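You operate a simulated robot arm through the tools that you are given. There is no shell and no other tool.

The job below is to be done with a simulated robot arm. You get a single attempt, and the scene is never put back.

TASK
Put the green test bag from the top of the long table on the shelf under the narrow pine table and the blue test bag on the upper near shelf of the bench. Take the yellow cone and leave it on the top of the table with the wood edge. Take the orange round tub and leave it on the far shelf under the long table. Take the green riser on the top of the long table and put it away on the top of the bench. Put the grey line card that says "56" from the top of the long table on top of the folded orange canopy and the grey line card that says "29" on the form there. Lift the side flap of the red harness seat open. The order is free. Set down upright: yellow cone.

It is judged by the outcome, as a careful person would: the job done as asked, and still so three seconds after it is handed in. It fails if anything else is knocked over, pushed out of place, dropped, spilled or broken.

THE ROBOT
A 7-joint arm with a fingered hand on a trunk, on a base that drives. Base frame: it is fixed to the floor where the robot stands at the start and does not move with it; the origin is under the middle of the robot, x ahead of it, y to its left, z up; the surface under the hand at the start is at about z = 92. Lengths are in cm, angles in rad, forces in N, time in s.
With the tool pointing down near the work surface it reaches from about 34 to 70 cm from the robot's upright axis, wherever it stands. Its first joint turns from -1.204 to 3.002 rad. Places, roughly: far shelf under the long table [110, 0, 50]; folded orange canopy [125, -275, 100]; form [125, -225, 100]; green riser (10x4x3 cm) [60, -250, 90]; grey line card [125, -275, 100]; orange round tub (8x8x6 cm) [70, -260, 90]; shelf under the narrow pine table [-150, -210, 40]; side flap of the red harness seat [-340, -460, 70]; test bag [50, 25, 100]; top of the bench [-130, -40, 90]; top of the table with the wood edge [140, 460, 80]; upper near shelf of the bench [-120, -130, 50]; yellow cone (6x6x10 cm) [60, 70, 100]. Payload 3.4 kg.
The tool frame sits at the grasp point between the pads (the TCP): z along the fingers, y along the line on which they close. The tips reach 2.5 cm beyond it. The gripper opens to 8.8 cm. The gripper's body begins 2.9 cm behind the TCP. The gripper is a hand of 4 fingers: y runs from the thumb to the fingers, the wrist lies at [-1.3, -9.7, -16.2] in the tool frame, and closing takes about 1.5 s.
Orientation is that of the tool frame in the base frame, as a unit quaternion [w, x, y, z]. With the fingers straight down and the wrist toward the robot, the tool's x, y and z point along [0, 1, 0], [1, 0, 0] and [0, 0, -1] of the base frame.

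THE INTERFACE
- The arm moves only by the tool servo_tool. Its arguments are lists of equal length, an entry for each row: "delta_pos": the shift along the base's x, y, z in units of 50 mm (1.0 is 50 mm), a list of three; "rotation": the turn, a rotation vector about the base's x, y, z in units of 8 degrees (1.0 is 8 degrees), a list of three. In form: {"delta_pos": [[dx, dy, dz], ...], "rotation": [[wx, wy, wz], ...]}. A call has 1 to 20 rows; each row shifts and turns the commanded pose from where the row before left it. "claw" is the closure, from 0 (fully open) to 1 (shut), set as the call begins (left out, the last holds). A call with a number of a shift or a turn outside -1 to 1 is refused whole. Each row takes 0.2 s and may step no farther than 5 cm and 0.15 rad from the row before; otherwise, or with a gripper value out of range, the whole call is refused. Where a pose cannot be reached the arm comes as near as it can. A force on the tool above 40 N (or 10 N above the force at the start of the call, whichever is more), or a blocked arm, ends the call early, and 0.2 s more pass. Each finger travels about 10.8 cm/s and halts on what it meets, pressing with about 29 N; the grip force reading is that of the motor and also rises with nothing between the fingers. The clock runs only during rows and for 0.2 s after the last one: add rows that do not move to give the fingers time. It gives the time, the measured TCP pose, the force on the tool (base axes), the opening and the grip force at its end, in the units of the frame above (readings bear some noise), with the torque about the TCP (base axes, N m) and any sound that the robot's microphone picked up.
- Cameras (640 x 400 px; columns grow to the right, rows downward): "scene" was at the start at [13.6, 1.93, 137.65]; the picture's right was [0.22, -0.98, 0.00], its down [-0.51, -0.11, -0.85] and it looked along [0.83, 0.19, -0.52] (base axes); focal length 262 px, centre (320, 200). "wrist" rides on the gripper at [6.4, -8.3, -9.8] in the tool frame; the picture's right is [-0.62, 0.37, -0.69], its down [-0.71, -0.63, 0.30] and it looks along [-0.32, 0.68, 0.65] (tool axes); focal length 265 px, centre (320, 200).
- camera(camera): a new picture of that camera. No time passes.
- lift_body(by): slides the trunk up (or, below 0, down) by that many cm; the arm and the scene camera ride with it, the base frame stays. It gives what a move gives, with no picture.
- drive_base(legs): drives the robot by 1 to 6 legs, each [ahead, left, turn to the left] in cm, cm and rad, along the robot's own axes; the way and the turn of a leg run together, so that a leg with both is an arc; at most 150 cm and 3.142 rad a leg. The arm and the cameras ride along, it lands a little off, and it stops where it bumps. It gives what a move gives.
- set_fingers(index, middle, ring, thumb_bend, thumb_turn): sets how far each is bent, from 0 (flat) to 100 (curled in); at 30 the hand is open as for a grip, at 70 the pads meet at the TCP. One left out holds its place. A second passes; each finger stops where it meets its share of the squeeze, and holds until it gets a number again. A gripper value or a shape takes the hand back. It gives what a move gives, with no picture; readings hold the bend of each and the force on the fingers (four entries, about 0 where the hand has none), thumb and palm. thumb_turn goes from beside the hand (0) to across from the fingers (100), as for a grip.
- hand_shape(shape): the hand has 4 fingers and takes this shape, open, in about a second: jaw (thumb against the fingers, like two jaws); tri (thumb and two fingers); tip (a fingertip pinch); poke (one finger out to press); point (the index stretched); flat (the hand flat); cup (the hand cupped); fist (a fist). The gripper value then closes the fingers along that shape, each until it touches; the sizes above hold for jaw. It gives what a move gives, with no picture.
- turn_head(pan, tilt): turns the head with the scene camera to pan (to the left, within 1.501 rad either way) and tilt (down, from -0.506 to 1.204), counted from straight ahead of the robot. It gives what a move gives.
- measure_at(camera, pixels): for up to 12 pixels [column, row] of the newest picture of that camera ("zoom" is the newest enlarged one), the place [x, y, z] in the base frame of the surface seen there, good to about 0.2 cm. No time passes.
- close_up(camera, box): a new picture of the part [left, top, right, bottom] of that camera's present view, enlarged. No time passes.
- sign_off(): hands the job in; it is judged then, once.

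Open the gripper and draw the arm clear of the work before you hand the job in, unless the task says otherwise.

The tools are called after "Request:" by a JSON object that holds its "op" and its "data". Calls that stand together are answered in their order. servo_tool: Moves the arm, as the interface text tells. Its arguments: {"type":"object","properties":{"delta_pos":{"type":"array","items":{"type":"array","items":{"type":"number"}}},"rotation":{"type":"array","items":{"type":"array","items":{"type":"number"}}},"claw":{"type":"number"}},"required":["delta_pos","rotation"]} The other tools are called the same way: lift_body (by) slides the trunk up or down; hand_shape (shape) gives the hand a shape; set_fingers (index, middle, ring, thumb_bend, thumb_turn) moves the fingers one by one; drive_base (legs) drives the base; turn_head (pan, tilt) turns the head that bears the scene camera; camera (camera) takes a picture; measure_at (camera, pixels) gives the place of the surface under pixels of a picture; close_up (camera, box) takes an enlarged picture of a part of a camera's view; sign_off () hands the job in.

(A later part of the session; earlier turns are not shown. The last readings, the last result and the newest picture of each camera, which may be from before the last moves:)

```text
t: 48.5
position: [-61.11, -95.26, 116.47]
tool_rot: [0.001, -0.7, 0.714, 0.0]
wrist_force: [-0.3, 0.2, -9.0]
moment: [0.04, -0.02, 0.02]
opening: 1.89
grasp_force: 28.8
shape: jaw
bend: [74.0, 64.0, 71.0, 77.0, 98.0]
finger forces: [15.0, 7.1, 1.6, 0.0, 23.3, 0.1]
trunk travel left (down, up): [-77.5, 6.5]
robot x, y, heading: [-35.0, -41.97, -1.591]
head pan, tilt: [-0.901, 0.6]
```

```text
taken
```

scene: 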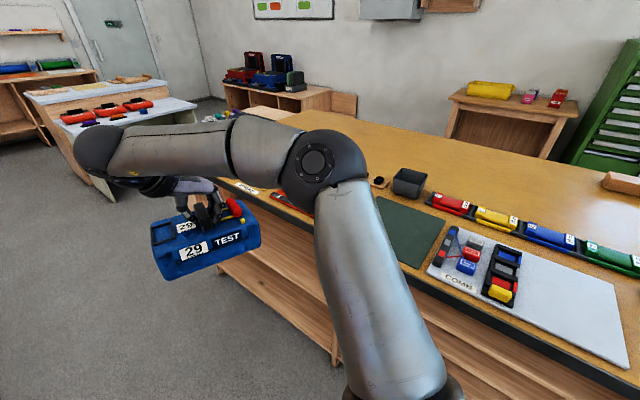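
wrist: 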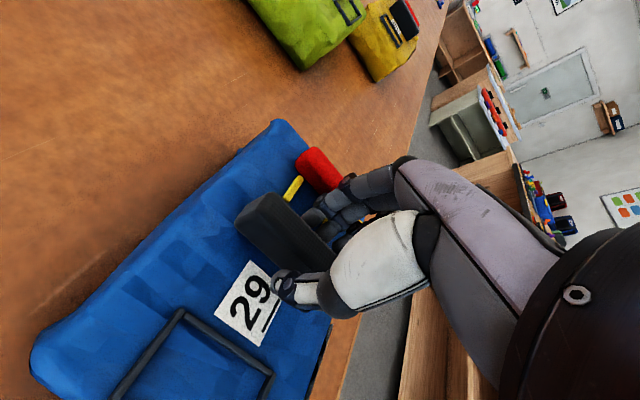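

Behind the bench there is a small pine table at (515, 110) with a yellow roll, and other tables at the left. I measure these and the bench edge.

Request:
{"op": "measure_at", "data": {"camera": "scene", "pixels": [[510, 108], [500, 135], [280, 95], [90, 92], [120, 105], [250, 245], [290, 260], [300, 300], [400, 225], [560, 95], [345, 110], [60, 105]]}}

Request:
{"op": "close_up", "data": {"camera": "scene", "box": [180, 30, 620, 200]}}

```text
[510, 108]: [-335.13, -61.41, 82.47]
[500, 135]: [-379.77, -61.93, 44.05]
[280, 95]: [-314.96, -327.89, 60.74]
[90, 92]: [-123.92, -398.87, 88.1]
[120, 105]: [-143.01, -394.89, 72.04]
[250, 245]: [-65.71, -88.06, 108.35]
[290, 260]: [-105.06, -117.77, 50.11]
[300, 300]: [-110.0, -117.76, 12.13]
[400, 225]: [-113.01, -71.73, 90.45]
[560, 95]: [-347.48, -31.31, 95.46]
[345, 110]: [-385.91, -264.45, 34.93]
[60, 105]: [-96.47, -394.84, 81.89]
```

```text
1.45 times, centred on (400, 115) of scene
```

zoom: 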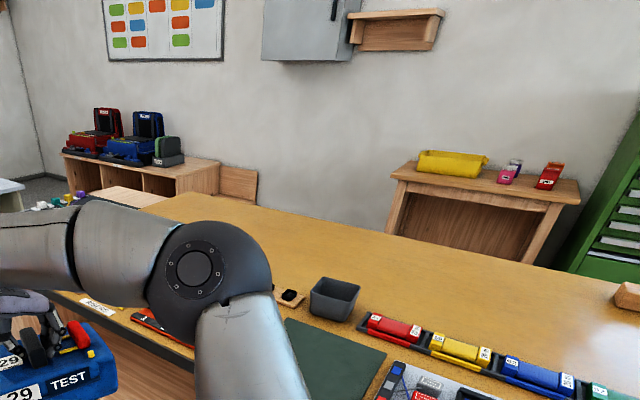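

The bench top is at z≈90 and its upper near shelf at z≈50. I drive 50 cm further and look straight at the shelf opening.

Request:
{"op": "drive_base", "data": {"legs": [[60, -1, 0.02]]}}

Request:
{"op": "turn_head", "data": {"pan": -1.4, "tilt": 0.8}}

Request:
{"op": "camera", "data": {"camera": "scene"}}

Request:
{"op": "turn_head", "data": {"pan": -0.5, "tilt": 0.6}}

Request:
{"op": "camera", "data": {"camera": "scene"}}

```text
t: 52.0
position: [-61.22, -156.04, 116.45]
tool_rot: [-0.001, 0.709, -0.706, 0.001]
wrist_force: [-0.2, 0.0, -8.8]
moment: [0.01, -0.04, -0.01]
opening: 1.87
grasp_force: 28.7
shape: jaw
bend: [74.0, 64.0, 71.0, 77.0, 98.0]
finger forces: [15.1, 7.1, 1.5, 0.1, 23.4, 0.1]
trunk travel left (down, up): [-77.5, 6.5]
robot x, y, heading: [-37.0, -102.57, -1.568]
head pan, tilt: [-0.901, 0.6]
```

```text
t: 52.9
position: [-61.27, -155.83, 116.49]
tool_rot: [-0.002, 0.709, -0.706, 0.001]
wrist_force: [-0.3, -0.3, -8.6]
moment: [0.02, -0.04, 0.01]
opening: 1.86
grasp_force: 29.6
shape: jaw
bend: [74.0, 64.0, 71.0, 77.0, 98.0]
finger forces: [15.0, 7.1, 1.6, 0.0, 23.3, 0.0]
trunk travel left (down, up): [-77.5, 6.5]
robot x, y, heading: [-36.72, -102.09, -1.57]
head pan, tilt: [-1.4, 0.799]
```

```text
taken
```

scene: 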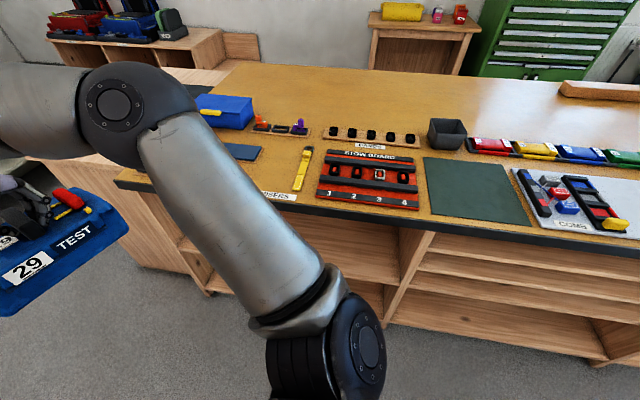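

```text
t: 54.1
position: [-61.24, -156.13, 116.51]
tool_rot: [-0.002, 0.707, -0.707, 0.001]
wrist_force: [0.7, 0.5, -7.8]
moment: [0.04, -0.04, 0.02]
opening: 1.88
grasp_force: 28.9
shape: jaw
bend: [74.0, 64.0, 71.0, 77.0, 98.0]
finger forces: [14.9, 7.1, 1.5, 0.0, 23.3, 0.0]
trunk travel left (down, up): [-77.5, 6.5]
robot x, y, heading: [-36.94, -102.59, -1.565]
head pan, tilt: [-0.499, 0.6]
```

```text
taken
```

scene: 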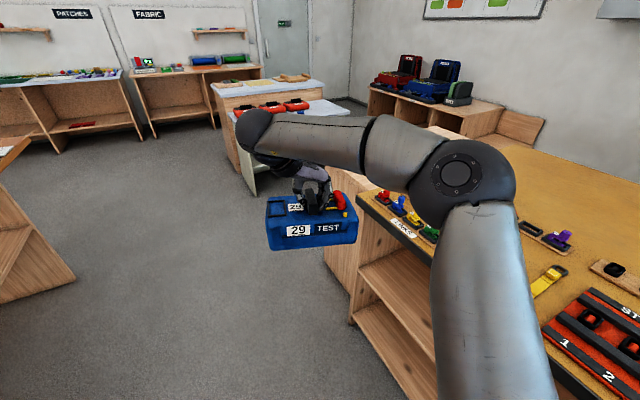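

The bag hangs level in front and I am beside the bench's end compartment. I swing the bag to straight ahead with the hand in natural yaw and pull it in before turning.

Request:
{"op": "servo_tool", "data": {"delta_pos": [[0.405, 0.17, 0], [0.405, 0.17, 0], [0.405, 0.17, 0], [0.405, 0.17, 0], [0.405, 0.17, 0], [0.405, 0.17, 0], [0.405, 0.17, 0], [0.405, 0.17, 0], [0.405, 0.17, 0], [0.405, 0.17, 0], [0.405, 0.17, 0], [0.405, 0.17, 0], [0, 0, 0]], "rotation": [[0, 0, 0.9375], [0, 0, 0.9375], [0, 0, 0.9375], [0, 0, 0.9375], [0, 0, 0.9375], [0, 0, 0.9375], [0, 0, 0.9375], [0, 0, 0.9375], [0, 0, 0.9375], [0, 0, 0.9375], [0, 0, 0.9375], [0, 0, 0.9375], [0, 0, 0]]}}

Request:
{"op": "camera", "data": {"camera": "scene"}}

```text
t: 56.9
position: [-37.11, -145.72, 116.39]
tool_rot: [-0.002, 1.0, 0.002, -0.001]
wrist_force: [0.8, 0.4, -8.2]
moment: [-0.02, 0.04, -0.04]
opening: 1.87
grasp_force: 29.4
shape: jaw
bend: [74.0, 64.0, 71.0, 77.0, 98.0]
finger forces: [15.3, 7.0, 1.3, 0.0, 23.3, 0.0]
trunk travel left (down, up): [-77.5, 6.5]
robot x, y, heading: [-37.04, -102.16, -1.567]
head pan, tilt: [-0.499, 0.6]
```

```text
taken
```

scene: 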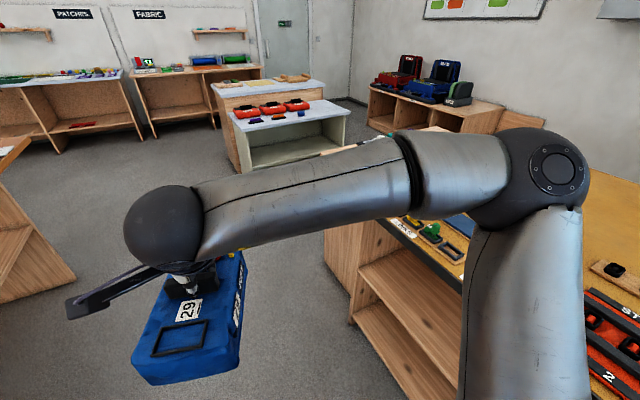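

The bag now hangs ahead in natural yaw. I drive 23 cm on and turn right to face the bench shelf.

Request:
{"op": "drive_base", "data": {"legs": [[24, 2, 0], [0, 0, -1.571]]}}

Request:
{"op": "turn_head", "data": {"pan": 0.0, "tilt": 0.75}}

Request:
{"op": "camera", "data": {"camera": "scene"}}

```text
t: 62.5
position: [-78.47, -125.15, 116.4]
tool_rot: [0.002, -0.703, 0.712, 0.0]
wrist_force: [0.2, 0.2, -9.1]
moment: [0.07, 0.0, -0.01]
opening: 1.85
grasp_force: 29.1
shape: jaw
bend: [74.0, 64.0, 71.0, 77.0, 98.0]
finger forces: [14.7, 7.0, 1.3, 0.0, 22.7, 0.0]
trunk travel left (down, up): [-77.5, 6.5]
robot x, y, heading: [-34.81, -126.17, 3.129]
head pan, tilt: [-0.499, 0.6]
```

```text
t: 63.4
position: [-78.33, -125.02, 116.41]
tool_rot: [0.002, -0.703, 0.711, 0.0]
wrist_force: [1.0, -1.2, -9.3]
moment: [0.04, 0.02, 0.01]
opening: 1.85
grasp_force: 29.1
shape: jaw
bend: [74.0, 64.0, 71.0, 77.0, 98.0]
finger forces: [14.9, 7.0, 1.2, 0.0, 22.9, 0.0]
trunk travel left (down, up): [-77.5, 6.5]
robot x, y, heading: [-34.93, -126.09, 3.132]
head pan, tilt: [0.0, 0.75]
```

```text
taken
```

scene: 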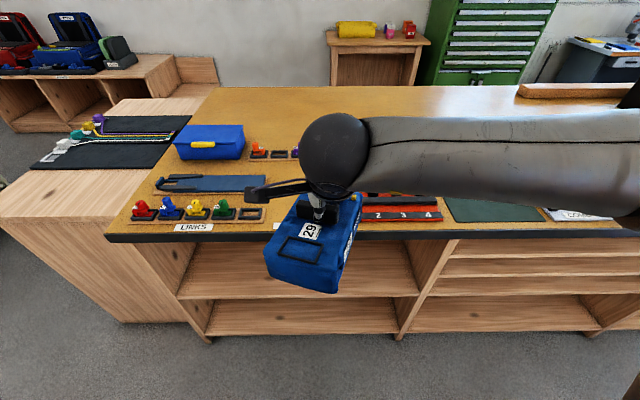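

The bench's upper shelf spans columns 180–415 at row ~275. I measure the shelf's front edge, sides and ceiling.

Request:
{"op": "measure_at", "data": {"camera": "scene", "pixels": [[185, 285], [225, 280], [225, 297], [400, 293], [395, 270], [200, 240], [225, 255], [405, 255], [440, 250], [230, 330], [150, 240], [420, 285]]}}

Request:
{"op": "close_up", "data": {"camera": "scene", "box": [100, 200, 460, 350]}}

```text
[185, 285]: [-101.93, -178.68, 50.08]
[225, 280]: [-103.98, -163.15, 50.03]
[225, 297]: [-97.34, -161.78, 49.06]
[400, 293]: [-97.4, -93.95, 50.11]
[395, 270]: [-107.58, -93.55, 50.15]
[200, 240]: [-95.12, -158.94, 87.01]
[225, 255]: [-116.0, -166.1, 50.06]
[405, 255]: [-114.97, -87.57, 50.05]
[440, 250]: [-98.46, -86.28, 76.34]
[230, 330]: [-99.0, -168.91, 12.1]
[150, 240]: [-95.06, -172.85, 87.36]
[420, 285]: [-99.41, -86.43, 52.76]
```

```text
1.78 times, centred on (280, 275) of scene
```

zoom: 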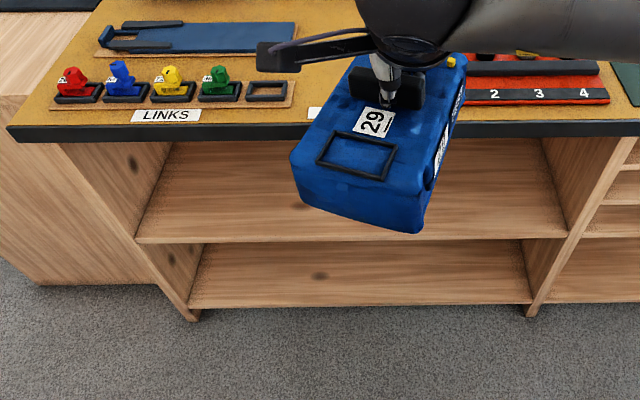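

The shelf front edge is at x≈-97.3, z≈50.1, free from y≈-178 to -88. I measure my wrist ball and forearm heights to see whether they fit under the bench top.

Request:
{"op": "measure_at", "data": {"camera": "scene", "pixels": [[335, 118], [335, 150], [310, 150], [420, 125], [420, 150], [420, 185], [550, 115], [550, 150], [550, 200], [630, 100], [338, 190], [270, 195]]}}

Request:
{"op": "measure_at", "data": {"camera": "zoom", "pixels": [[200, 128], [200, 139], [200, 150], [450, 132], [550, 135], [590, 160], [150, 145], [340, 165], [420, 230], [395, 125], [320, 205], [460, 100]]}}

```text
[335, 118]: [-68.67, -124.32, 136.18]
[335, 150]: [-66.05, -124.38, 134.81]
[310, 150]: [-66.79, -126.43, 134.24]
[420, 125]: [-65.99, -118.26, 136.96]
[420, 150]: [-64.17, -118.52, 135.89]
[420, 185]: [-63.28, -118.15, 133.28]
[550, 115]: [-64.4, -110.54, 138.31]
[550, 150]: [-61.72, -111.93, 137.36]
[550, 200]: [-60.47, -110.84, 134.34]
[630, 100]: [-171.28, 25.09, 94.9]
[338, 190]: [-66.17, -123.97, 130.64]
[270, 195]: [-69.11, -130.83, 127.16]
```

```text
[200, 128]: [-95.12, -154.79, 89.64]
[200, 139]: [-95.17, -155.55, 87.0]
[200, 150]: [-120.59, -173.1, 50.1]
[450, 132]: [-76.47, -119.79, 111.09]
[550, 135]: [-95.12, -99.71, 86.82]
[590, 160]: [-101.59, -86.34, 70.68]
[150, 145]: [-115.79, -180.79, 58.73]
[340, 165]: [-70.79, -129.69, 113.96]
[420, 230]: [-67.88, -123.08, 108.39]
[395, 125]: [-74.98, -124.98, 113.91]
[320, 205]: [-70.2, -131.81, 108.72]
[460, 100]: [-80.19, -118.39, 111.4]
```

The wrist ball and forearm reach about 21 cm above the TCP, so at z≈60 they pass under the lip (bottom ≈86). The bag seems tilted a little, so I take a closer view to measure its tilt.

Request:
{"op": "close_up", "data": {"camera": "scene", "box": [250, 170, 380, 300]}}

Request:
{"op": "camera", "data": {"camera": "wrist"}}

```text
3.08 times, centred on (315, 235) of scene
```

zoom: 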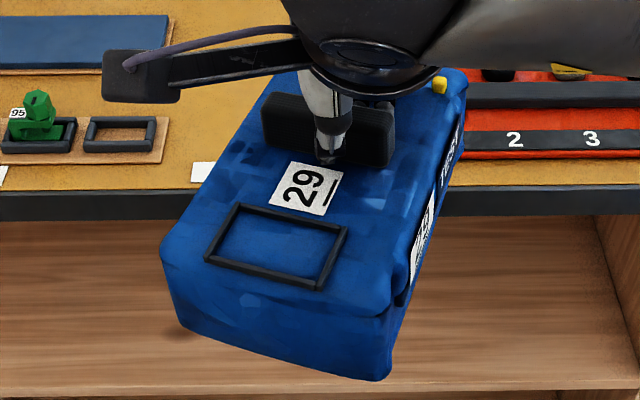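

```text
taken
```

wrist: 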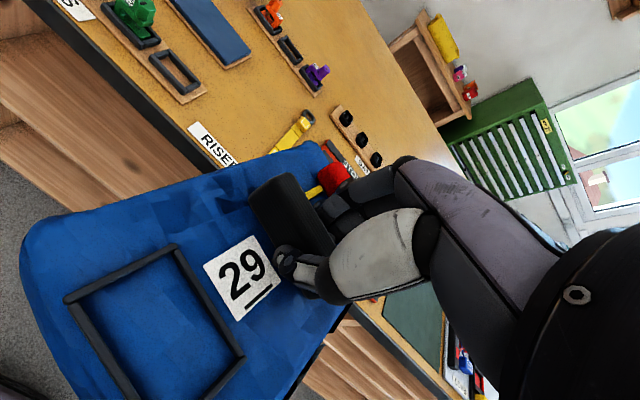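

I sample several points of the bag's top surface to get its tilt.

Request:
{"op": "measure_at", "data": {"camera": "zoom", "pixels": [[185, 245], [370, 290], [250, 250], [330, 220], [235, 165], [410, 180], [275, 105], [450, 85], [385, 375], [190, 330], [280, 98], [300, 100]]}}

Request:
{"op": "measure_at", "data": {"camera": "wrist", "pixels": [[60, 250], [120, 220], [200, 200], [290, 165], [150, 300], [250, 330], [230, 270], [270, 190], [310, 230]]}}

```text
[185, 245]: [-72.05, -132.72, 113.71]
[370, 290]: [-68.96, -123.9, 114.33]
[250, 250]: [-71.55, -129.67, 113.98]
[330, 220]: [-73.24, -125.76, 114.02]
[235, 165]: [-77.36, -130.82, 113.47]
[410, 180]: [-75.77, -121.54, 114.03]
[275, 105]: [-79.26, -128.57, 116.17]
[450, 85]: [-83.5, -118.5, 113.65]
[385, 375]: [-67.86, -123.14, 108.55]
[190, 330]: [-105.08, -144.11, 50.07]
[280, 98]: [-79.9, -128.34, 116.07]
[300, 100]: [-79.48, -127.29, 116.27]
```

```text
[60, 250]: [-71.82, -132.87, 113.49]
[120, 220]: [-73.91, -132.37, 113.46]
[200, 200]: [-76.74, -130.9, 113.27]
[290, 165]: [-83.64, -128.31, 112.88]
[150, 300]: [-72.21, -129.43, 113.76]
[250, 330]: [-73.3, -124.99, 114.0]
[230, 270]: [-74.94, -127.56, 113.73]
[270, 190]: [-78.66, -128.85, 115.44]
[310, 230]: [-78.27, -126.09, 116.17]
```

The bag is nearly level (about 4° down at the far side) and yawed ~20°. I square it up with small turns, then lower the trunk so the bag bottom is about 2 cm above the shelf level, still in front of the bench.

Request:
{"op": "servo_tool", "data": {"delta_pos": [[0, 0, 0], [0, 0, 0], [0, 0, 0], [0, 0, 0]], "rotation": [[0, 0.2, 0.83], [0, 0.2, 0.83], [0, 0.2, 0.83], [0, 0, 0]]}}

Request:
{"op": "lift_body", "data": {"by": -40}}

Request:
{"op": "camera", "data": {"camera": "scene"}}

```text
t: 64.4
position: [-78.38, -125.23, 116.31]
tool_rot: [0.028, 0.815, -0.578, -0.028]
wrist_force: [0.5, 0.5, -9.5]
moment: [0.02, -0.06, -0.02]
opening: 1.86
grasp_force: 29.6
shape: jaw
bend: [74.0, 64.0, 71.0, 77.0, 98.0]
finger forces: [15.0, 7.0, 1.3, 0.0, 23.3, 0.1]
trunk travel left (down, up): [-77.5, 6.5]
robot x, y, heading: [-34.8, -126.11, 3.13]
head pan, tilt: [0.0, 0.75]
```

```text
t: 68.3
position: [-78.25, -125.09, 76.4]
tool_rot: [0.028, 0.814, -0.579, -0.028]
wrist_force: [0.2, 0.8, -9.4]
moment: [0.02, -0.06, -0.02]
opening: 1.89
grasp_force: 29.0
shape: jaw
bend: [74.0, 64.0, 71.0, 77.0, 98.0]
finger forces: [14.6, 7.2, 1.3, 0.1, 23.3, 0.0]
trunk travel left (down, up): [-37.5, 46.5]
robot x, y, heading: [-34.91, -125.54, 3.128]
head pan, tilt: [0.0, 0.75]
```

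```text
taken
```

scene: 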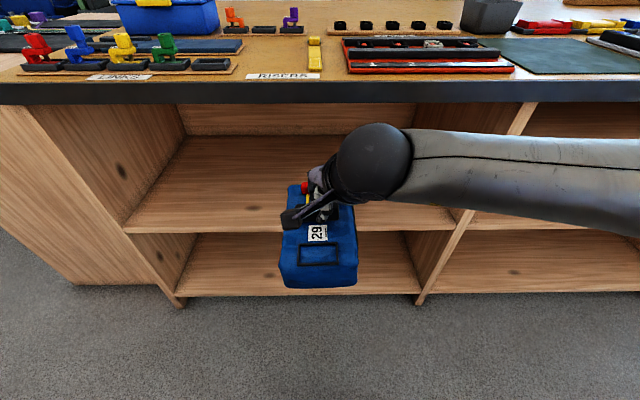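

The bag hangs squarely in front of the shelf. I lower another 14 cm and check heights.

Request:
{"op": "lift_body", "data": {"by": -14}}

Request:
{"op": "camera", "data": {"camera": "scene"}}

Request:
{"op": "measure_at", "data": {"camera": "scene", "pixels": [[320, 225], [300, 240], [345, 240], [320, 270], [290, 265], [350, 265], [370, 130], [470, 130], [560, 135], [380, 90], [250, 90], [620, 150]]}}

```text
t: 69.9
position: [-78.21, -125.15, 62.32]
tool_rot: [0.028, 0.814, -0.579, -0.028]
wrist_force: [0.3, -0.4, -8.2]
moment: [0.03, -0.07, -0.01]
opening: 1.85
grasp_force: 28.7
shape: jaw
bend: [74.0, 64.0, 71.0, 77.0, 98.0]
finger forces: [14.6, 7.2, 1.3, 0.0, 23.3, 0.1]
trunk travel left (down, up): [-23.5, 60.5]
robot x, y, heading: [-34.75, -126.06, 3.131]
head pan, tilt: [0.0, 0.75]
```

```text
taken
```

scene: 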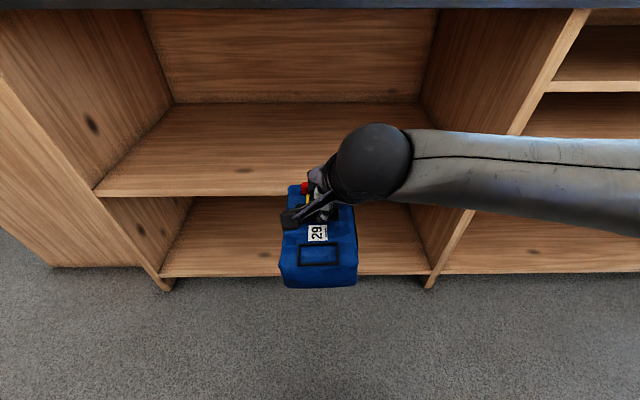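

```text
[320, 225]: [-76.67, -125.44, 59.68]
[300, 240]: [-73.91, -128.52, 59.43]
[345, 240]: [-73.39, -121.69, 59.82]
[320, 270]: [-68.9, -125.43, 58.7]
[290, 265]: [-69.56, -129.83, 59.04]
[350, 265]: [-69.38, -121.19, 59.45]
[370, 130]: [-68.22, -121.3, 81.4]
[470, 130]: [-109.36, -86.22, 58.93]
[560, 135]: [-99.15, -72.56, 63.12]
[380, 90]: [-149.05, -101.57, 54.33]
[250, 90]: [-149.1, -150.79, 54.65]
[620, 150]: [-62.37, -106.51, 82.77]
```

The bag bottom is about 2 cm above the shelf and my wrist top (81.4) is under the lip. I drive ahead 16 cm to bring the bag over the shelf edge.

Request:
{"op": "drive_base", "data": {"legs": [[16, 0, 0]]}}

Request:
{"op": "camera", "data": {"camera": "scene"}}

```text
t: 71.4
position: [-94.69, -124.89, 62.42]
tool_rot: [0.028, 0.815, -0.579, -0.029]
wrist_force: [0.2, -0.6, -9.4]
moment: [0.04, -0.07, -0.01]
opening: 1.87
grasp_force: 29.5
shape: jaw
bend: [74.0, 64.0, 71.0, 77.0, 98.0]
finger forces: [14.8, 7.0, 1.5, 0.0, 23.5, 0.0]
trunk travel left (down, up): [-23.5, 60.5]
robot x, y, heading: [-51.47, -125.44, 3.135]
head pan, tilt: [0.0, 0.75]
```

```text
taken
```

scene: 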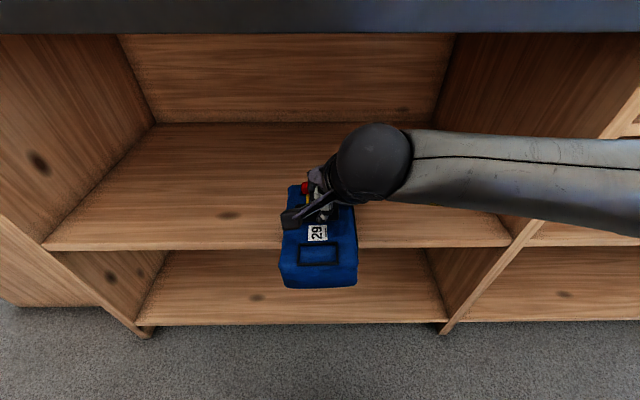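

The bag overhangs the shelf at the right height. I extend the arm 15 cm inward, slowly.

Request:
{"op": "servo_tool", "data": {"delta_pos": [[-0.5, 0, 0], [-0.5, 0, 0], [-0.5, 0, 0], [-0.5, 0, 0], [-0.5, 0, 0], [-0.5, 0, 0], [0, 0, 0]], "rotation": [[0, 0, 0], [0, 0, 0], [0, 0, 0], [0, 0, 0], [0, 0, 0], [0, 0, 0], [0, 0, 0]]}}

Request:
{"op": "camera", "data": {"camera": "scene"}}

```text
t: 73.0
position: [-109.88, -125.05, 62.23]
tool_rot: [0.029, 0.814, -0.579, -0.029]
wrist_force: [-0.7, 0.0, -8.1]
moment: [-0.01, -0.06, 0.05]
opening: 1.83
grasp_force: 28.8
shape: jaw
bend: [74.0, 64.0, 71.0, 77.0, 98.0]
finger forces: [14.8, 7.4, 1.3, 0.0, 23.5, 0.1]
trunk travel left (down, up): [-23.5, 60.5]
robot x, y, heading: [-51.28, -125.73, 3.135]
head pan, tilt: [0.0, 0.75]
```

```text
taken
```

scene: 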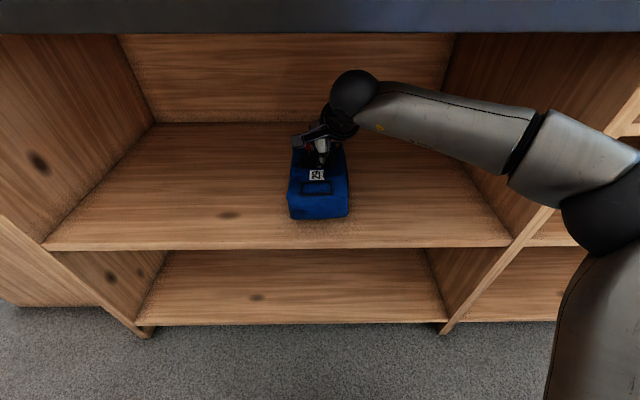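

The bag is fully inside the shelf (near face at row ~215, shelf edge at row 245). I lower it gently until contact.

Request:
{"op": "servo_tool", "data": {"delta_pos": [[0, 0, -0.12], [0, 0, -0.12], [0, 0, -0.1], [0, 0, 0]], "rotation": [[0, 0, 0], [0, 0, 0], [0, 0, 0], [0, 0, 0]]}}

Request:
{"op": "close_up", "data": {"camera": "scene", "box": [240, 50, 440, 250]}}

```text
t: 74.0
position: [-109.72, -124.96, 60.56]
tool_rot: [0.028, 0.815, -0.578, -0.028]
wrist_force: [0.1, -0.3, -7.6]
moment: [0.03, -0.05, 0.01]
opening: 1.85
grasp_force: 29.2
shape: jaw
bend: [74.0, 64.0, 71.0, 77.0, 98.0]
finger forces: [14.9, 7.3, 1.3, 0.0, 23.6, 0.1]
trunk travel left (down, up): [-23.5, 60.5]
robot x, y, heading: [-51.15, -125.76, 3.132]
head pan, tilt: [0.0, 0.75]
```

```text
2.00 times, centred on (340, 150) of scene
```

zoom: 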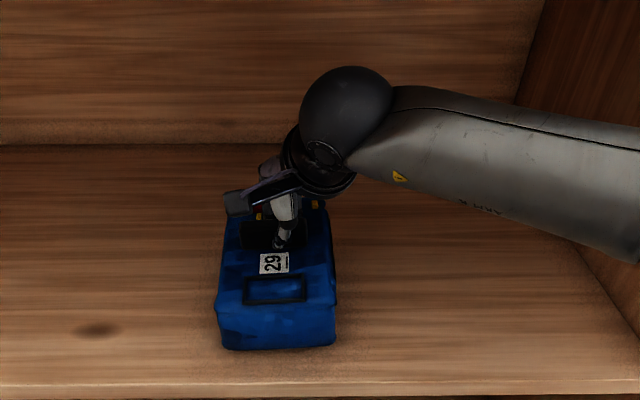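

The wrist still carries about 7.6 N, so contact is just beginning; I lower another centimetre in small steps.

Request:
{"op": "servo_tool", "data": {"delta_pos": [[0, 0, -0.06], [0, 0, -0.06], [0, 0, -0.04], [0, 0, 0]], "rotation": [[0, 0, 0], [0, 0, 0], [0, 0, 0], [0, 0, 0]]}}

```text
t: 75.0
position: [-109.75, -124.95, 59.84]
tool_rot: [0.028, 0.815, -0.578, -0.028]
wrist_force: [0.1, 0.3, -6.2]
moment: [0.0, -0.04, -0.01]
opening: 1.83
grasp_force: 28.6
shape: jaw
bend: [74.0, 64.0, 71.0, 77.0, 98.0]
finger forces: [15.1, 7.4, 1.3, 0.0, 23.9, 0.1]
trunk travel left (down, up): [-23.5, 60.5]
robot x, y, heading: [-51.33, -125.73, 3.124]
head pan, tilt: [0.0, 0.75]
```

Partial contact (−6.2 N). I lower a bit more.

Request:
{"op": "servo_tool", "data": {"delta_pos": [[0, 0, -0.06], [0, 0, -0.06], [0, 0, 0]], "rotation": [[0, 0, 0], [0, 0, 0], [0, 0, 0]]}}

```text
t: 75.8
position: [-109.59, -124.88, 59.51]
tool_rot: [0.03, 0.815, -0.578, -0.03]
wrist_force: [-2.8, 2.3, 11.5]
moment: [-0.02, 0.08, 0.02]
opening: 1.91
grasp_force: 29.0
shape: jaw
bend: [74.0, 63.0, 71.0, 78.0, 98.0]
finger forces: [17.0, 9.6, 2.4, 0.1, 26.3, 0.0]
trunk travel left (down, up): [-23.5, 60.5]
robot x, y, heading: [-51.17, -125.4, 3.129]
head pan, tilt: [0.0, 0.75]
```

Firm contact with the shelf (+11.5 N). I open moderately so the fingers do not push the red grip, and rise 3 cm.

Request:
{"op": "servo_tool", "data": {"delta_pos": [[0, 0, 0], [0, 0, 0], [0, 0, 0], [0, 0, 0], [0, 0, 0]], "rotation": [[0, 0, 0], [0, 0, 0], [0, 0, 0], [0, 0, 0], [0, 0, 0]], "claw": 0.6}}

Request:
{"op": "camera", "data": {"camera": "wrist"}}

Request:
{"op": "close_up", "data": {"camera": "scene", "box": [240, 50, 440, 250]}}

```text
t: 77.0
position: [-109.55, -124.99, 59.48]
tool_rot: [0.029, 0.815, -0.578, -0.031]
wrist_force: [-0.8, -4.6, 14.7]
moment: [-0.16, -0.17, -0.05]
opening: 3.32
grasp_force: 0.1
shape: jaw
bend: [74.0, 49.0, 46.0, 80.0, 99.0]
finger forces: [0.0, 0.0, 0.0, 0.2, 14.3, 0.0]
trunk travel left (down, up): [-23.5, 60.5]
robot x, y, heading: [-50.99, -125.28, 3.135]
head pan, tilt: [0.0, 0.75]
```

```text
taken
```

wrist: 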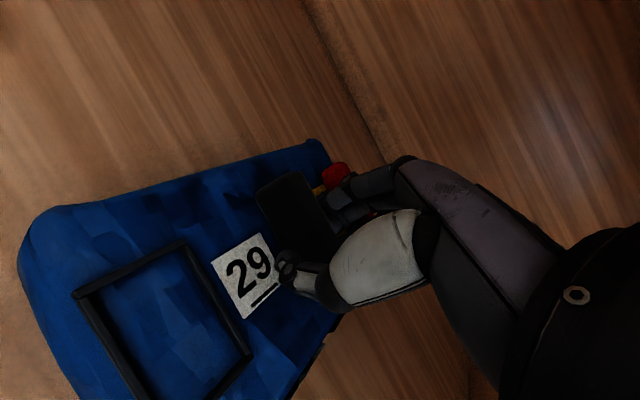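

```text
2.00 times, centred on (340, 150) of scene
```

zoom: 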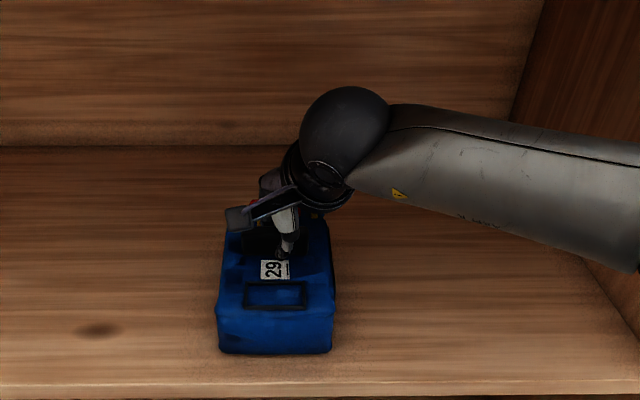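

The bag rests flat; the thumb is pressing its top. I rise 4 cm, watching the lip, then back out.

Request:
{"op": "servo_tool", "data": {"delta_pos": [[0, 0, 0.2], [0, 0, 0.2], [0, 0, 0.2], [0, 0, 0.2], [0, 0, 0]], "rotation": [[0, 0, 0], [0, 0, 0], [0, 0, 0], [0, 0, 0], [0, 0, 0]]}}

Request:
{"op": "camera", "data": {"camera": "scene"}}

Request:
{"op": "camera", "data": {"camera": "wrist"}}

```text
t: 78.2
position: [-109.62, -124.83, 63.19]
tool_rot: [0.028, 0.816, -0.577, -0.029]
wrist_force: [0.1, -0.9, 0.0]
moment: [0.03, 0.0, 0.03]
opening: 3.5
grasp_force: 0.1
shape: jaw
bend: [74.0, 49.0, 46.0, 73.0, 100.0]
finger forces: [0.0, 0.0, 0.0, 0.0, 0.1, 0.0]
trunk travel left (down, up): [-23.5, 60.5]
robot x, y, heading: [-51.29, -125.59, 3.133]
head pan, tilt: [0.0, 0.75]
```

```text
taken
```

scene: 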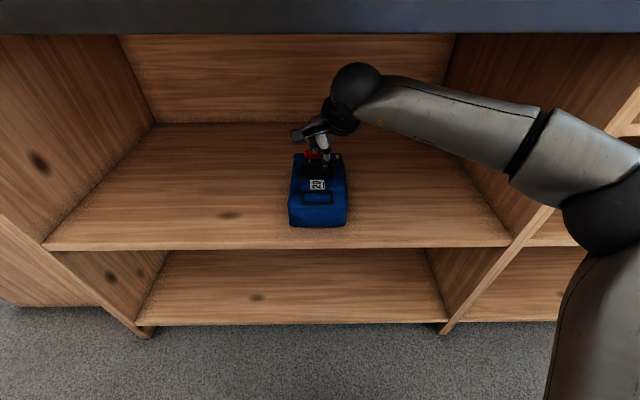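

```text
taken
```

wrist: 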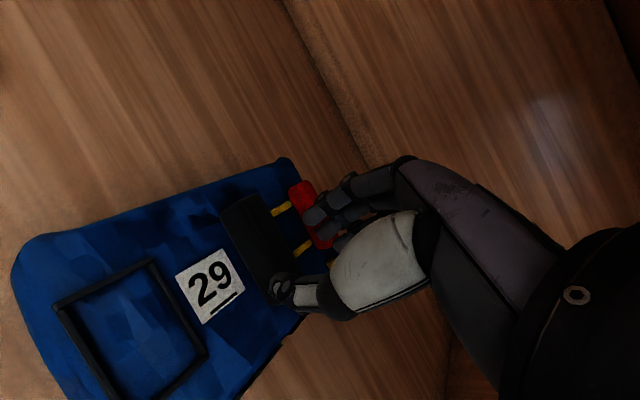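

Clear of contact. I rise one more centimetre and withdraw 15 cm.

Request:
{"op": "servo_tool", "data": {"delta_pos": [[0, 0, 0.2], [0.4, 0, 0], [0.5, 0, 0], [0.6, 0, 0], [0.6, 0, 0], [0.6, 0, 0], [0.6, 0, 0], [0, 0, 0]], "rotation": [[0, 0, 0], [0, 0, 0], [0, 0, 0], [0, 0, 0], [0, 0, 0], [0, 0, 0], [0, 0, 0], [0, 0, 0]]}}

Request:
{"op": "camera", "data": {"camera": "scene"}}

```text
t: 80.0
position: [-93.09, -125.04, 64.33]
tool_rot: [0.028, 0.815, -0.579, -0.03]
wrist_force: [0.2, 0.4, 0.5]
moment: [0.01, 0.05, 0.03]
opening: 3.51
grasp_force: 0.0
shape: jaw
bend: [74.0, 49.0, 46.0, 73.0, 100.0]
finger forces: [0.0, 0.0, 0.0, 0.0, 0.1, 0.1]
trunk travel left (down, up): [-23.5, 60.5]
robot x, y, heading: [-51.13, -125.45, 3.131]
head pan, tilt: [0.0, 0.75]
```

```text
taken
```

scene: 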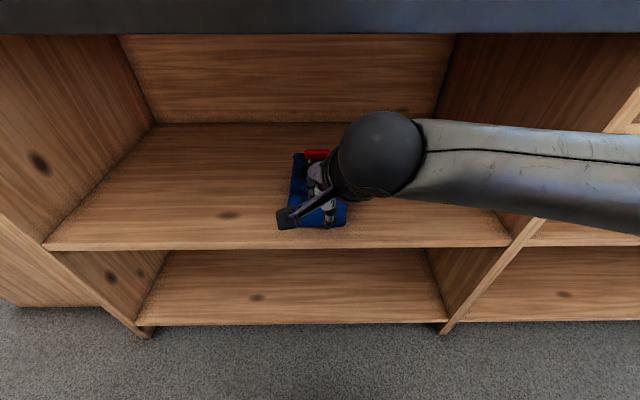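

The blue bag stays in place on the shelf. I back off, raise the trunk, and go look at the narrow pine table beyond the bench's end.

Request:
{"op": "drive_base", "data": {"legs": [[-18, 0, 0]]}}

Request:
{"op": "camera", "data": {"camera": "scene"}}

Request:
{"op": "lift_body", "data": {"by": 50}}

Request:
{"op": "drive_base", "data": {"legs": [[0, 110, 0]]}}

Request:
{"op": "turn_head", "data": {"pan": -0.3, "tilt": 0.6}}

Request:
{"op": "camera", "data": {"camera": "scene"}}

```text
t: 81.5
position: [-74.84, -125.08, 64.33]
tool_rot: [0.028, 0.814, -0.579, -0.029]
wrist_force: [-0.5, 0.4, -0.1]
moment: [-0.04, 0.03, -0.01]
opening: 3.48
grasp_force: 0.0
shape: jaw
bend: [74.0, 49.0, 46.0, 73.0, 100.0]
finger forces: [0.0, 0.1, 0.1, 0.1, 0.0, 0.1]
trunk travel left (down, up): [-23.5, 60.5]
robot x, y, heading: [-32.85, -126.09, 3.127]
head pan, tilt: [0.0, 0.75]
```

```text
taken
```

scene: 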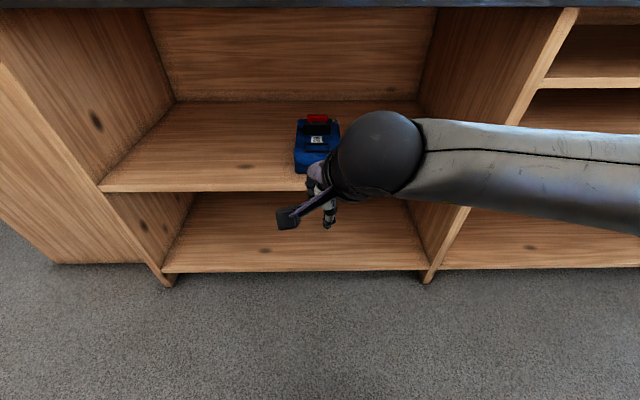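

```text
refused: 50 is not a number from -40 to 40
```

```text
t: 87.1
position: [-77.41, -233.7, 64.2]
tool_rot: [0.028, 0.808, -0.588, -0.029]
wrist_force: [0.3, -1.1, -0.5]
moment: [-0.03, 0.02, -0.02]
opening: 3.51
grasp_force: 0.0
shape: jaw
bend: [74.0, 49.0, 46.0, 73.0, 100.0]
finger forces: [0.0, 0.0, 0.1, 0.0, 0.0, 0.0]
trunk travel left (down, up): [-23.5, 60.5]
robot x, y, heading: [-35.73, -235.83, 3.101]
head pan, tilt: [0.0, 0.75]
```

```text
t: 87.9
position: [-77.43, -233.68, 64.15]
tool_rot: [0.027, 0.808, -0.588, -0.028]
wrist_force: [-0.4, 0.8, 0.1]
moment: [-0.02, -0.02, 0.01]
opening: 3.5
grasp_force: 0.0
shape: jaw
bend: [74.0, 49.0, 46.0, 73.0, 100.0]
finger forces: [0.0, 0.1, 0.0, 0.0, 0.0, 0.1]
trunk travel left (down, up): [-23.5, 60.5]
robot x, y, heading: [-35.6, -235.63, 3.11]
head pan, tilt: [-0.3, 0.6]
```

```text
taken
```

scene: 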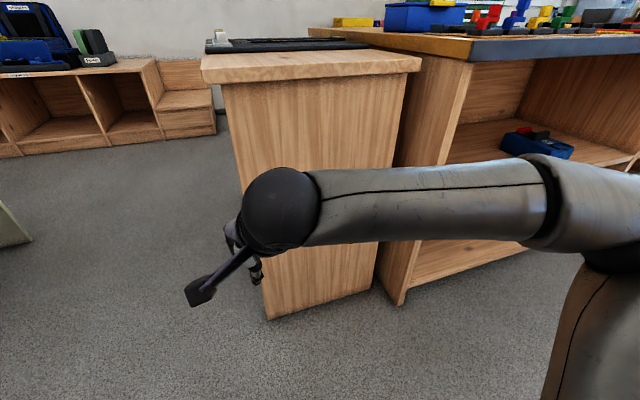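

The narrow pine table's end panel is at (320, 180); its opening should face −y. I raise the trunk a bit and move further left to look into it.

Request:
{"op": "lift_body", "data": {"by": 30}}

Request:
{"op": "drive_base", "data": {"legs": [[30, 50, 0]]}}

Request:
{"op": "turn_head", "data": {"pan": -0.7, "tilt": 0.7}}

Request:
{"op": "camera", "data": {"camera": "scene"}}

```text
t: 90.9
position: [-77.52, -233.78, 94.2]
tool_rot: [0.028, 0.808, -0.587, -0.029]
wrist_force: [0.3, -0.4, -0.1]
moment: [0.01, -0.02, 0.0]
opening: 3.49
grasp_force: 0.1
shape: jaw
bend: [74.0, 49.0, 46.0, 73.0, 100.0]
finger forces: [0.0, 0.0, 0.1, 0.1, 0.0, 0.0]
trunk travel left (down, up): [-53.5, 30.5]
robot x, y, heading: [-35.46, -235.47, 3.105]
head pan, tilt: [-0.3, 0.6]
```

```text
t: 94.3
position: [-109.38, -284.14, 94.24]
tool_rot: [0.027, 0.807, -0.59, -0.029]
wrist_force: [-0.4, -0.6, -0.7]
moment: [0.0, 0.02, 0.0]
opening: 3.52
grasp_force: 0.1
shape: jaw
bend: [74.0, 49.0, 46.0, 73.0, 100.0]
finger forces: [0.1, 0.0, 0.0, 0.0, 0.0, 0.0]
trunk travel left (down, up): [-53.5, 30.5]
robot x, y, heading: [-67.56, -286.48, 3.099]
head pan, tilt: [-0.3, 0.6]
```

```text
t: 95.2
position: [-109.36, -284.21, 94.28]
tool_rot: [0.027, 0.806, -0.59, -0.028]
wrist_force: [0.5, -0.2, -0.6]
moment: [0.03, 0.02, -0.01]
opening: 3.5
grasp_force: 0.1
shape: jaw
bend: [74.0, 49.0, 46.0, 73.0, 100.0]
finger forces: [0.1, 0.0, 0.0, 0.0, 0.1, 0.0]
trunk travel left (down, up): [-53.5, 30.5]
robot x, y, heading: [-67.64, -286.18, 3.102]
head pan, tilt: [-0.7, 0.7]
```

```text
taken
```

scene: 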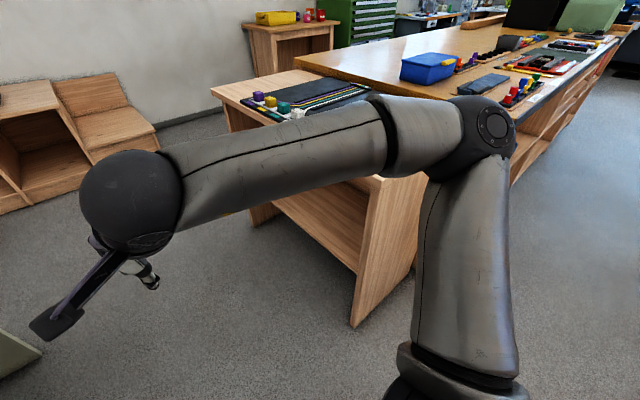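

The narrow pine table's shelf is visible at (320, 220), open toward −y. I measure its edges and heights.

Request:
{"op": "measure_at", "data": {"camera": "scene", "pixels": [[320, 225], [350, 240], [335, 250], [300, 200], [270, 210], [355, 200], [375, 240], [360, 320], [255, 215], [230, 92], [330, 190], [350, 262]]}}

Request:
{"op": "close_up", "data": {"camera": "scene", "box": [200, 60, 440, 340]}}

```text
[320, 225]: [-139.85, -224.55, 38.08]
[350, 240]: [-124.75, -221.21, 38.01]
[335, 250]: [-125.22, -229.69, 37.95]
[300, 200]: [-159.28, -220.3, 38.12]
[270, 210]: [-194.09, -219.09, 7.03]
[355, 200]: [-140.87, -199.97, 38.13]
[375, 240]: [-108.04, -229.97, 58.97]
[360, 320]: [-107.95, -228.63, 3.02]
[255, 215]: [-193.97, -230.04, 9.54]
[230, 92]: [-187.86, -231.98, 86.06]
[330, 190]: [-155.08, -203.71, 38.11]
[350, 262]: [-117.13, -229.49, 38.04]
```

```text
1.43 times, centred on (320, 200) of scene
```

zoom: 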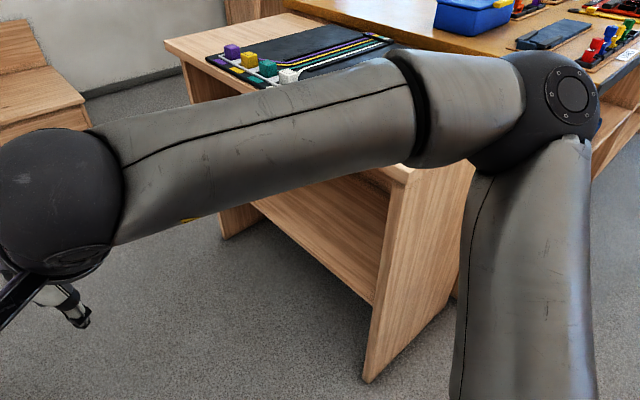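

The shelf is at z≈38.1 with its front edge at y≈-229.7 between x≈-190 and -112. Before going for the green bag I look left toward the harness seats, since they are near.

Request:
{"op": "turn_head", "data": {"pan": 0.2, "tilt": 0.35}}

Request:
{"op": "camera", "data": {"camera": "scene"}}

Request:
{"op": "turn_head", "data": {"pan": 0.9, "tilt": 0.5}}

Request:
{"op": "camera", "data": {"camera": "scene"}}

```text
t: 96.4
position: [-109.41, -284.17, 94.26]
tool_rot: [0.028, 0.806, -0.59, -0.029]
wrist_force: [-0.8, -0.9, 0.1]
moment: [0.0, 0.01, -0.02]
opening: 3.49
grasp_force: 0.0
shape: jaw
bend: [74.0, 49.0, 46.0, 73.0, 100.0]
finger forces: [0.0, 0.0, 0.0, 0.1, 0.0, 0.0]
trunk travel left (down, up): [-53.5, 30.5]
robot x, y, heading: [-67.69, -285.99, 3.102]
head pan, tilt: [0.201, 0.351]
```

```text
taken
```

scene: 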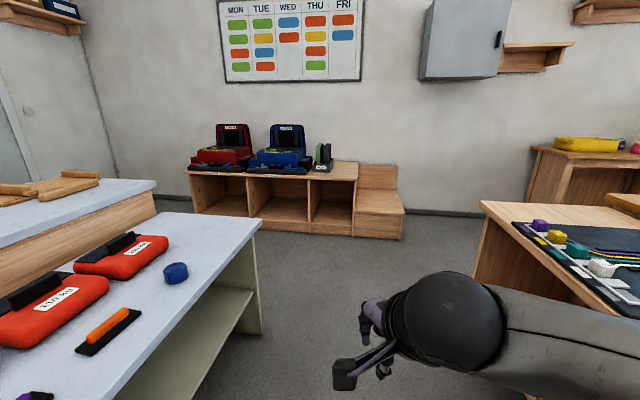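

```text
t: 97.4
position: [-109.34, -284.14, 94.24]
tool_rot: [0.028, 0.807, -0.59, -0.028]
wrist_force: [-0.2, -0.7, 0.1]
moment: [-0.01, -0.01, -0.02]
opening: 3.5
grasp_force: 0.0
shape: jaw
bend: [74.0, 49.0, 46.0, 73.0, 100.0]
finger forces: [0.1, 0.0, 0.1, 0.1, 0.0, 0.1]
trunk travel left (down, up): [-53.5, 30.5]
robot x, y, heading: [-67.41, -285.91, 3.104]
head pan, tilt: [0.901, 0.499]
```

```text
taken
```

scene: 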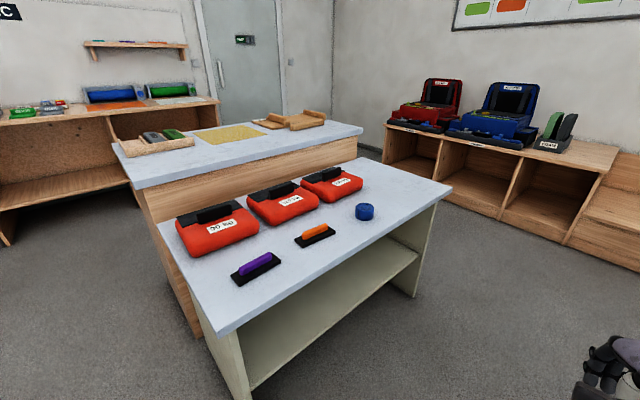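

The red seat is at (430, 100) in this view. I measure it and the pale table's edges to plan the passage.

Request:
{"op": "measure_at", "data": {"camera": "scene", "pixels": [[440, 92], [425, 115], [415, 125], [400, 118], [500, 100], [448, 185], [220, 330], [415, 290], [355, 160], [370, 140], [240, 390], [520, 150]]}}

Request:
{"op": "close_up", "data": {"camera": "scene", "box": [370, 60, 590, 220]}}

```text
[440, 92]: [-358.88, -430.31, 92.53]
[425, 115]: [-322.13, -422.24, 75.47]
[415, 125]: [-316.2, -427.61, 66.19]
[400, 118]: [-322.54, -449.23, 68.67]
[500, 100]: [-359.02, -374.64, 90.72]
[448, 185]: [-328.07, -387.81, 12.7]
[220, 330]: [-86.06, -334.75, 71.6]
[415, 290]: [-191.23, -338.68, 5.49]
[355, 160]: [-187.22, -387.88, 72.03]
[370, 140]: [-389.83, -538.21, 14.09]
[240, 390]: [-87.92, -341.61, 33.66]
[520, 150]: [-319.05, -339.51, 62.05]
```

```text
2.50 times, centred on (480, 140) of scene
```

zoom: 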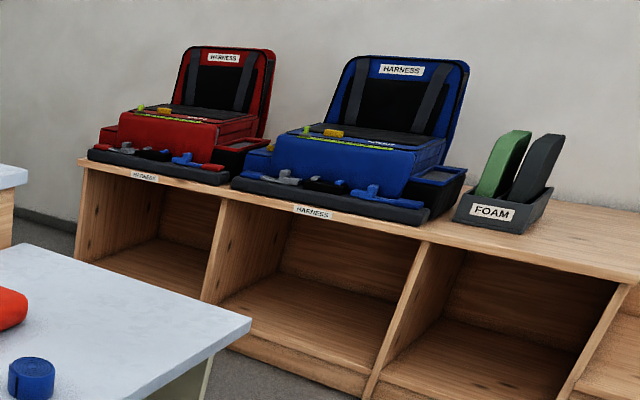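

The aisle between the pine table (y≈-232) and the pale table (y≈-334) is free, and the red seat sits at about (-340, -430). I go there first since my hand is empty.

Request:
{"op": "drive_base", "data": {"legs": [[0, 4, 0.04], [100, 0, 0], [85, 0, 0]]}}

Request:
{"op": "turn_head", "data": {"pan": 0.8, "tilt": 0.5}}

Request:
{"op": "camera", "data": {"camera": "scene"}}

```text
t: 107.3
position: [-296.15, -292.96, 94.26]
tool_rot: [0.028, 0.823, -0.566, -0.028]
wrist_force: [0.5, 0.6, -0.1]
moment: [0.03, 0.01, 0.01]
opening: 3.53
grasp_force: 0.0
shape: jaw
bend: [74.0, 49.0, 46.0, 73.0, 100.0]
finger forces: [0.0, 0.1, 0.0, 0.1, 0.0, 0.0]
trunk travel left (down, up): [-53.5, 30.5]
robot x, y, heading: [-254.38, -292.95, -3.118]
head pan, tilt: [0.901, 0.499]
```

```text
t: 108.0
position: [-296.19, -293.11, 94.31]
tool_rot: [0.029, 0.824, -0.565, -0.028]
wrist_force: [-0.5, -0.1, -0.6]
moment: [0.03, -0.01, -0.03]
opening: 3.49
grasp_force: 0.0
shape: jaw
bend: [74.0, 49.0, 46.0, 73.0, 100.0]
finger forces: [0.1, 0.0, 0.0, 0.0, 0.0, 0.0]
trunk travel left (down, up): [-53.5, 30.5]
robot x, y, heading: [-254.29, -292.37, -3.13]
head pan, tilt: [0.799, 0.499]
```

```text
taken
```

scene: 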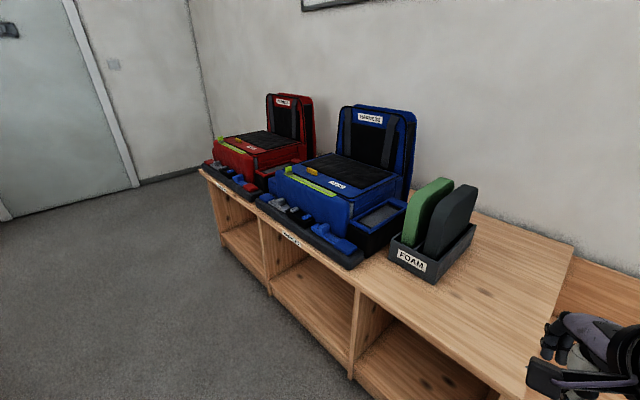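

The seats stand on the low bench at right; the red one is furthest. I back off 10 cm and drive left to stand before the red seat.

Request:
{"op": "drive_base", "data": {"legs": [[-8, 0, -0.015], [0, 135, 0]]}}

Request:
{"op": "turn_head", "data": {"pan": 0.1, "tilt": 0.5}}

Request:
{"op": "camera", "data": {"camera": "scene"}}

```text
t: 115.4
position: [-288.75, -426.09, 94.29]
tool_rot: [0.028, 0.814, -0.58, -0.028]
wrist_force: [-0.3, 0.0, 0.2]
moment: [0.0, -0.03, 0.03]
opening: 3.51
grasp_force: 0.0
shape: jaw
bend: [74.0, 49.0, 46.0, 73.0, 100.0]
finger forces: [0.0, 0.0, 0.1, 0.0, 0.0, 0.0]
trunk travel left (down, up): [-53.5, 30.5]
robot x, y, heading: [-247.0, -427.21, 3.123]
head pan, tilt: [0.799, 0.499]
```

```text
t: 116.4
position: [-288.76, -426.04, 94.22]
tool_rot: [0.027, 0.814, -0.58, -0.029]
wrist_force: [-0.6, 0.0, 0.0]
moment: [0.02, 0.02, 0.0]
opening: 3.5
grasp_force: 0.0
shape: jaw
bend: [74.0, 49.0, 46.0, 73.0, 100.0]
finger forces: [0.0, 0.0, 0.1, 0.0, 0.0, 0.0]
trunk travel left (down, up): [-53.5, 30.5]
robot x, y, heading: [-247.08, -426.67, 3.121]
head pan, tilt: [0.099, 0.499]
```

```text
taken
```

scene: 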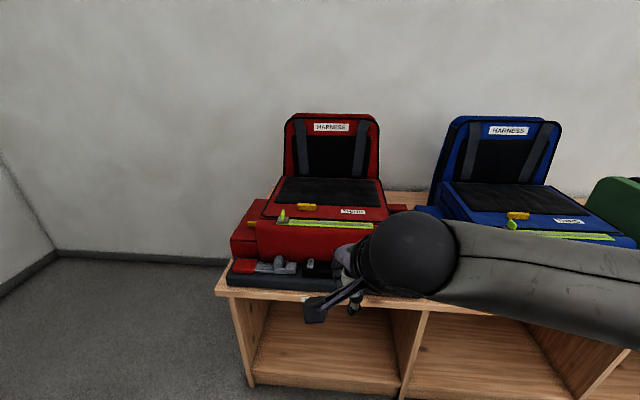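

The red seat is straight ahead; its left side pocket is at (248, 235). I take an enlarged look.

Request:
{"op": "close_up", "data": {"camera": "scene", "box": [210, 100, 430, 310]}}

Request:
{"op": "drive_base", "data": {"legs": [[0, 45, 0]]}}

Request:
{"op": "turn_head", "data": {"pan": -0.25, "tilt": 0.5}}

Request:
{"op": "camera", "data": {"camera": "scene"}}

```text
1.90 times, centred on (320, 205) of scene
```

zoom: 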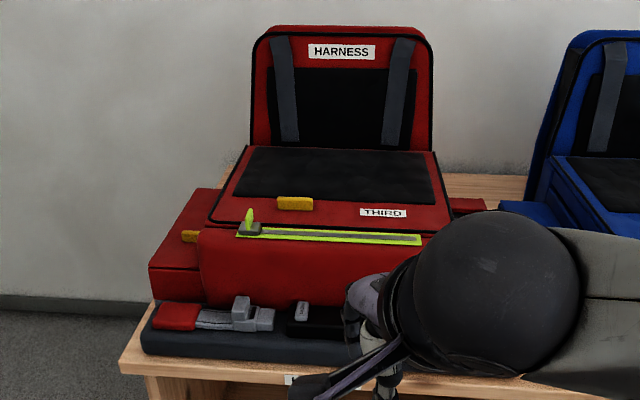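

```text
t: 119.2
position: [-289.32, -471.69, 94.17]
tool_rot: [0.027, 0.815, -0.578, -0.029]
wrist_force: [0.2, -0.8, -0.2]
moment: [-0.04, -0.02, 0.04]
opening: 3.5
grasp_force: 0.2
shape: jaw
bend: [74.0, 49.0, 46.0, 73.0, 100.0]
finger forces: [0.0, 0.1, 0.0, 0.1, 0.1, 0.0]
trunk travel left (down, up): [-53.5, 30.5]
robot x, y, heading: [-247.28, -472.26, 3.128]
head pan, tilt: [0.099, 0.499]
```

```text
t: 120.0
position: [-289.27, -471.7, 94.26]
tool_rot: [0.027, 0.815, -0.579, -0.028]
wrist_force: [-0.7, -0.3, -0.5]
moment: [0.0, 0.0, 0.02]
opening: 3.53
grasp_force: 0.1
shape: jaw
bend: [74.0, 49.0, 46.0, 73.0, 100.0]
finger forces: [0.1, 0.1, 0.1, 0.0, 0.0, 0.1]
trunk travel left (down, up): [-53.5, 30.5]
robot x, y, heading: [-247.27, -472.3, 3.126]
head pan, tilt: [-0.25, 0.499]
```

```text
taken
```

scene: 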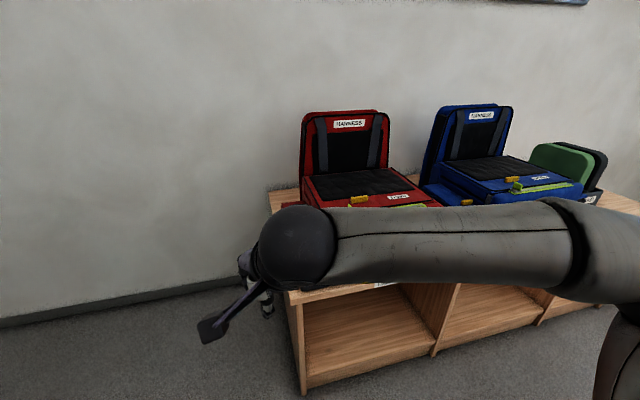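

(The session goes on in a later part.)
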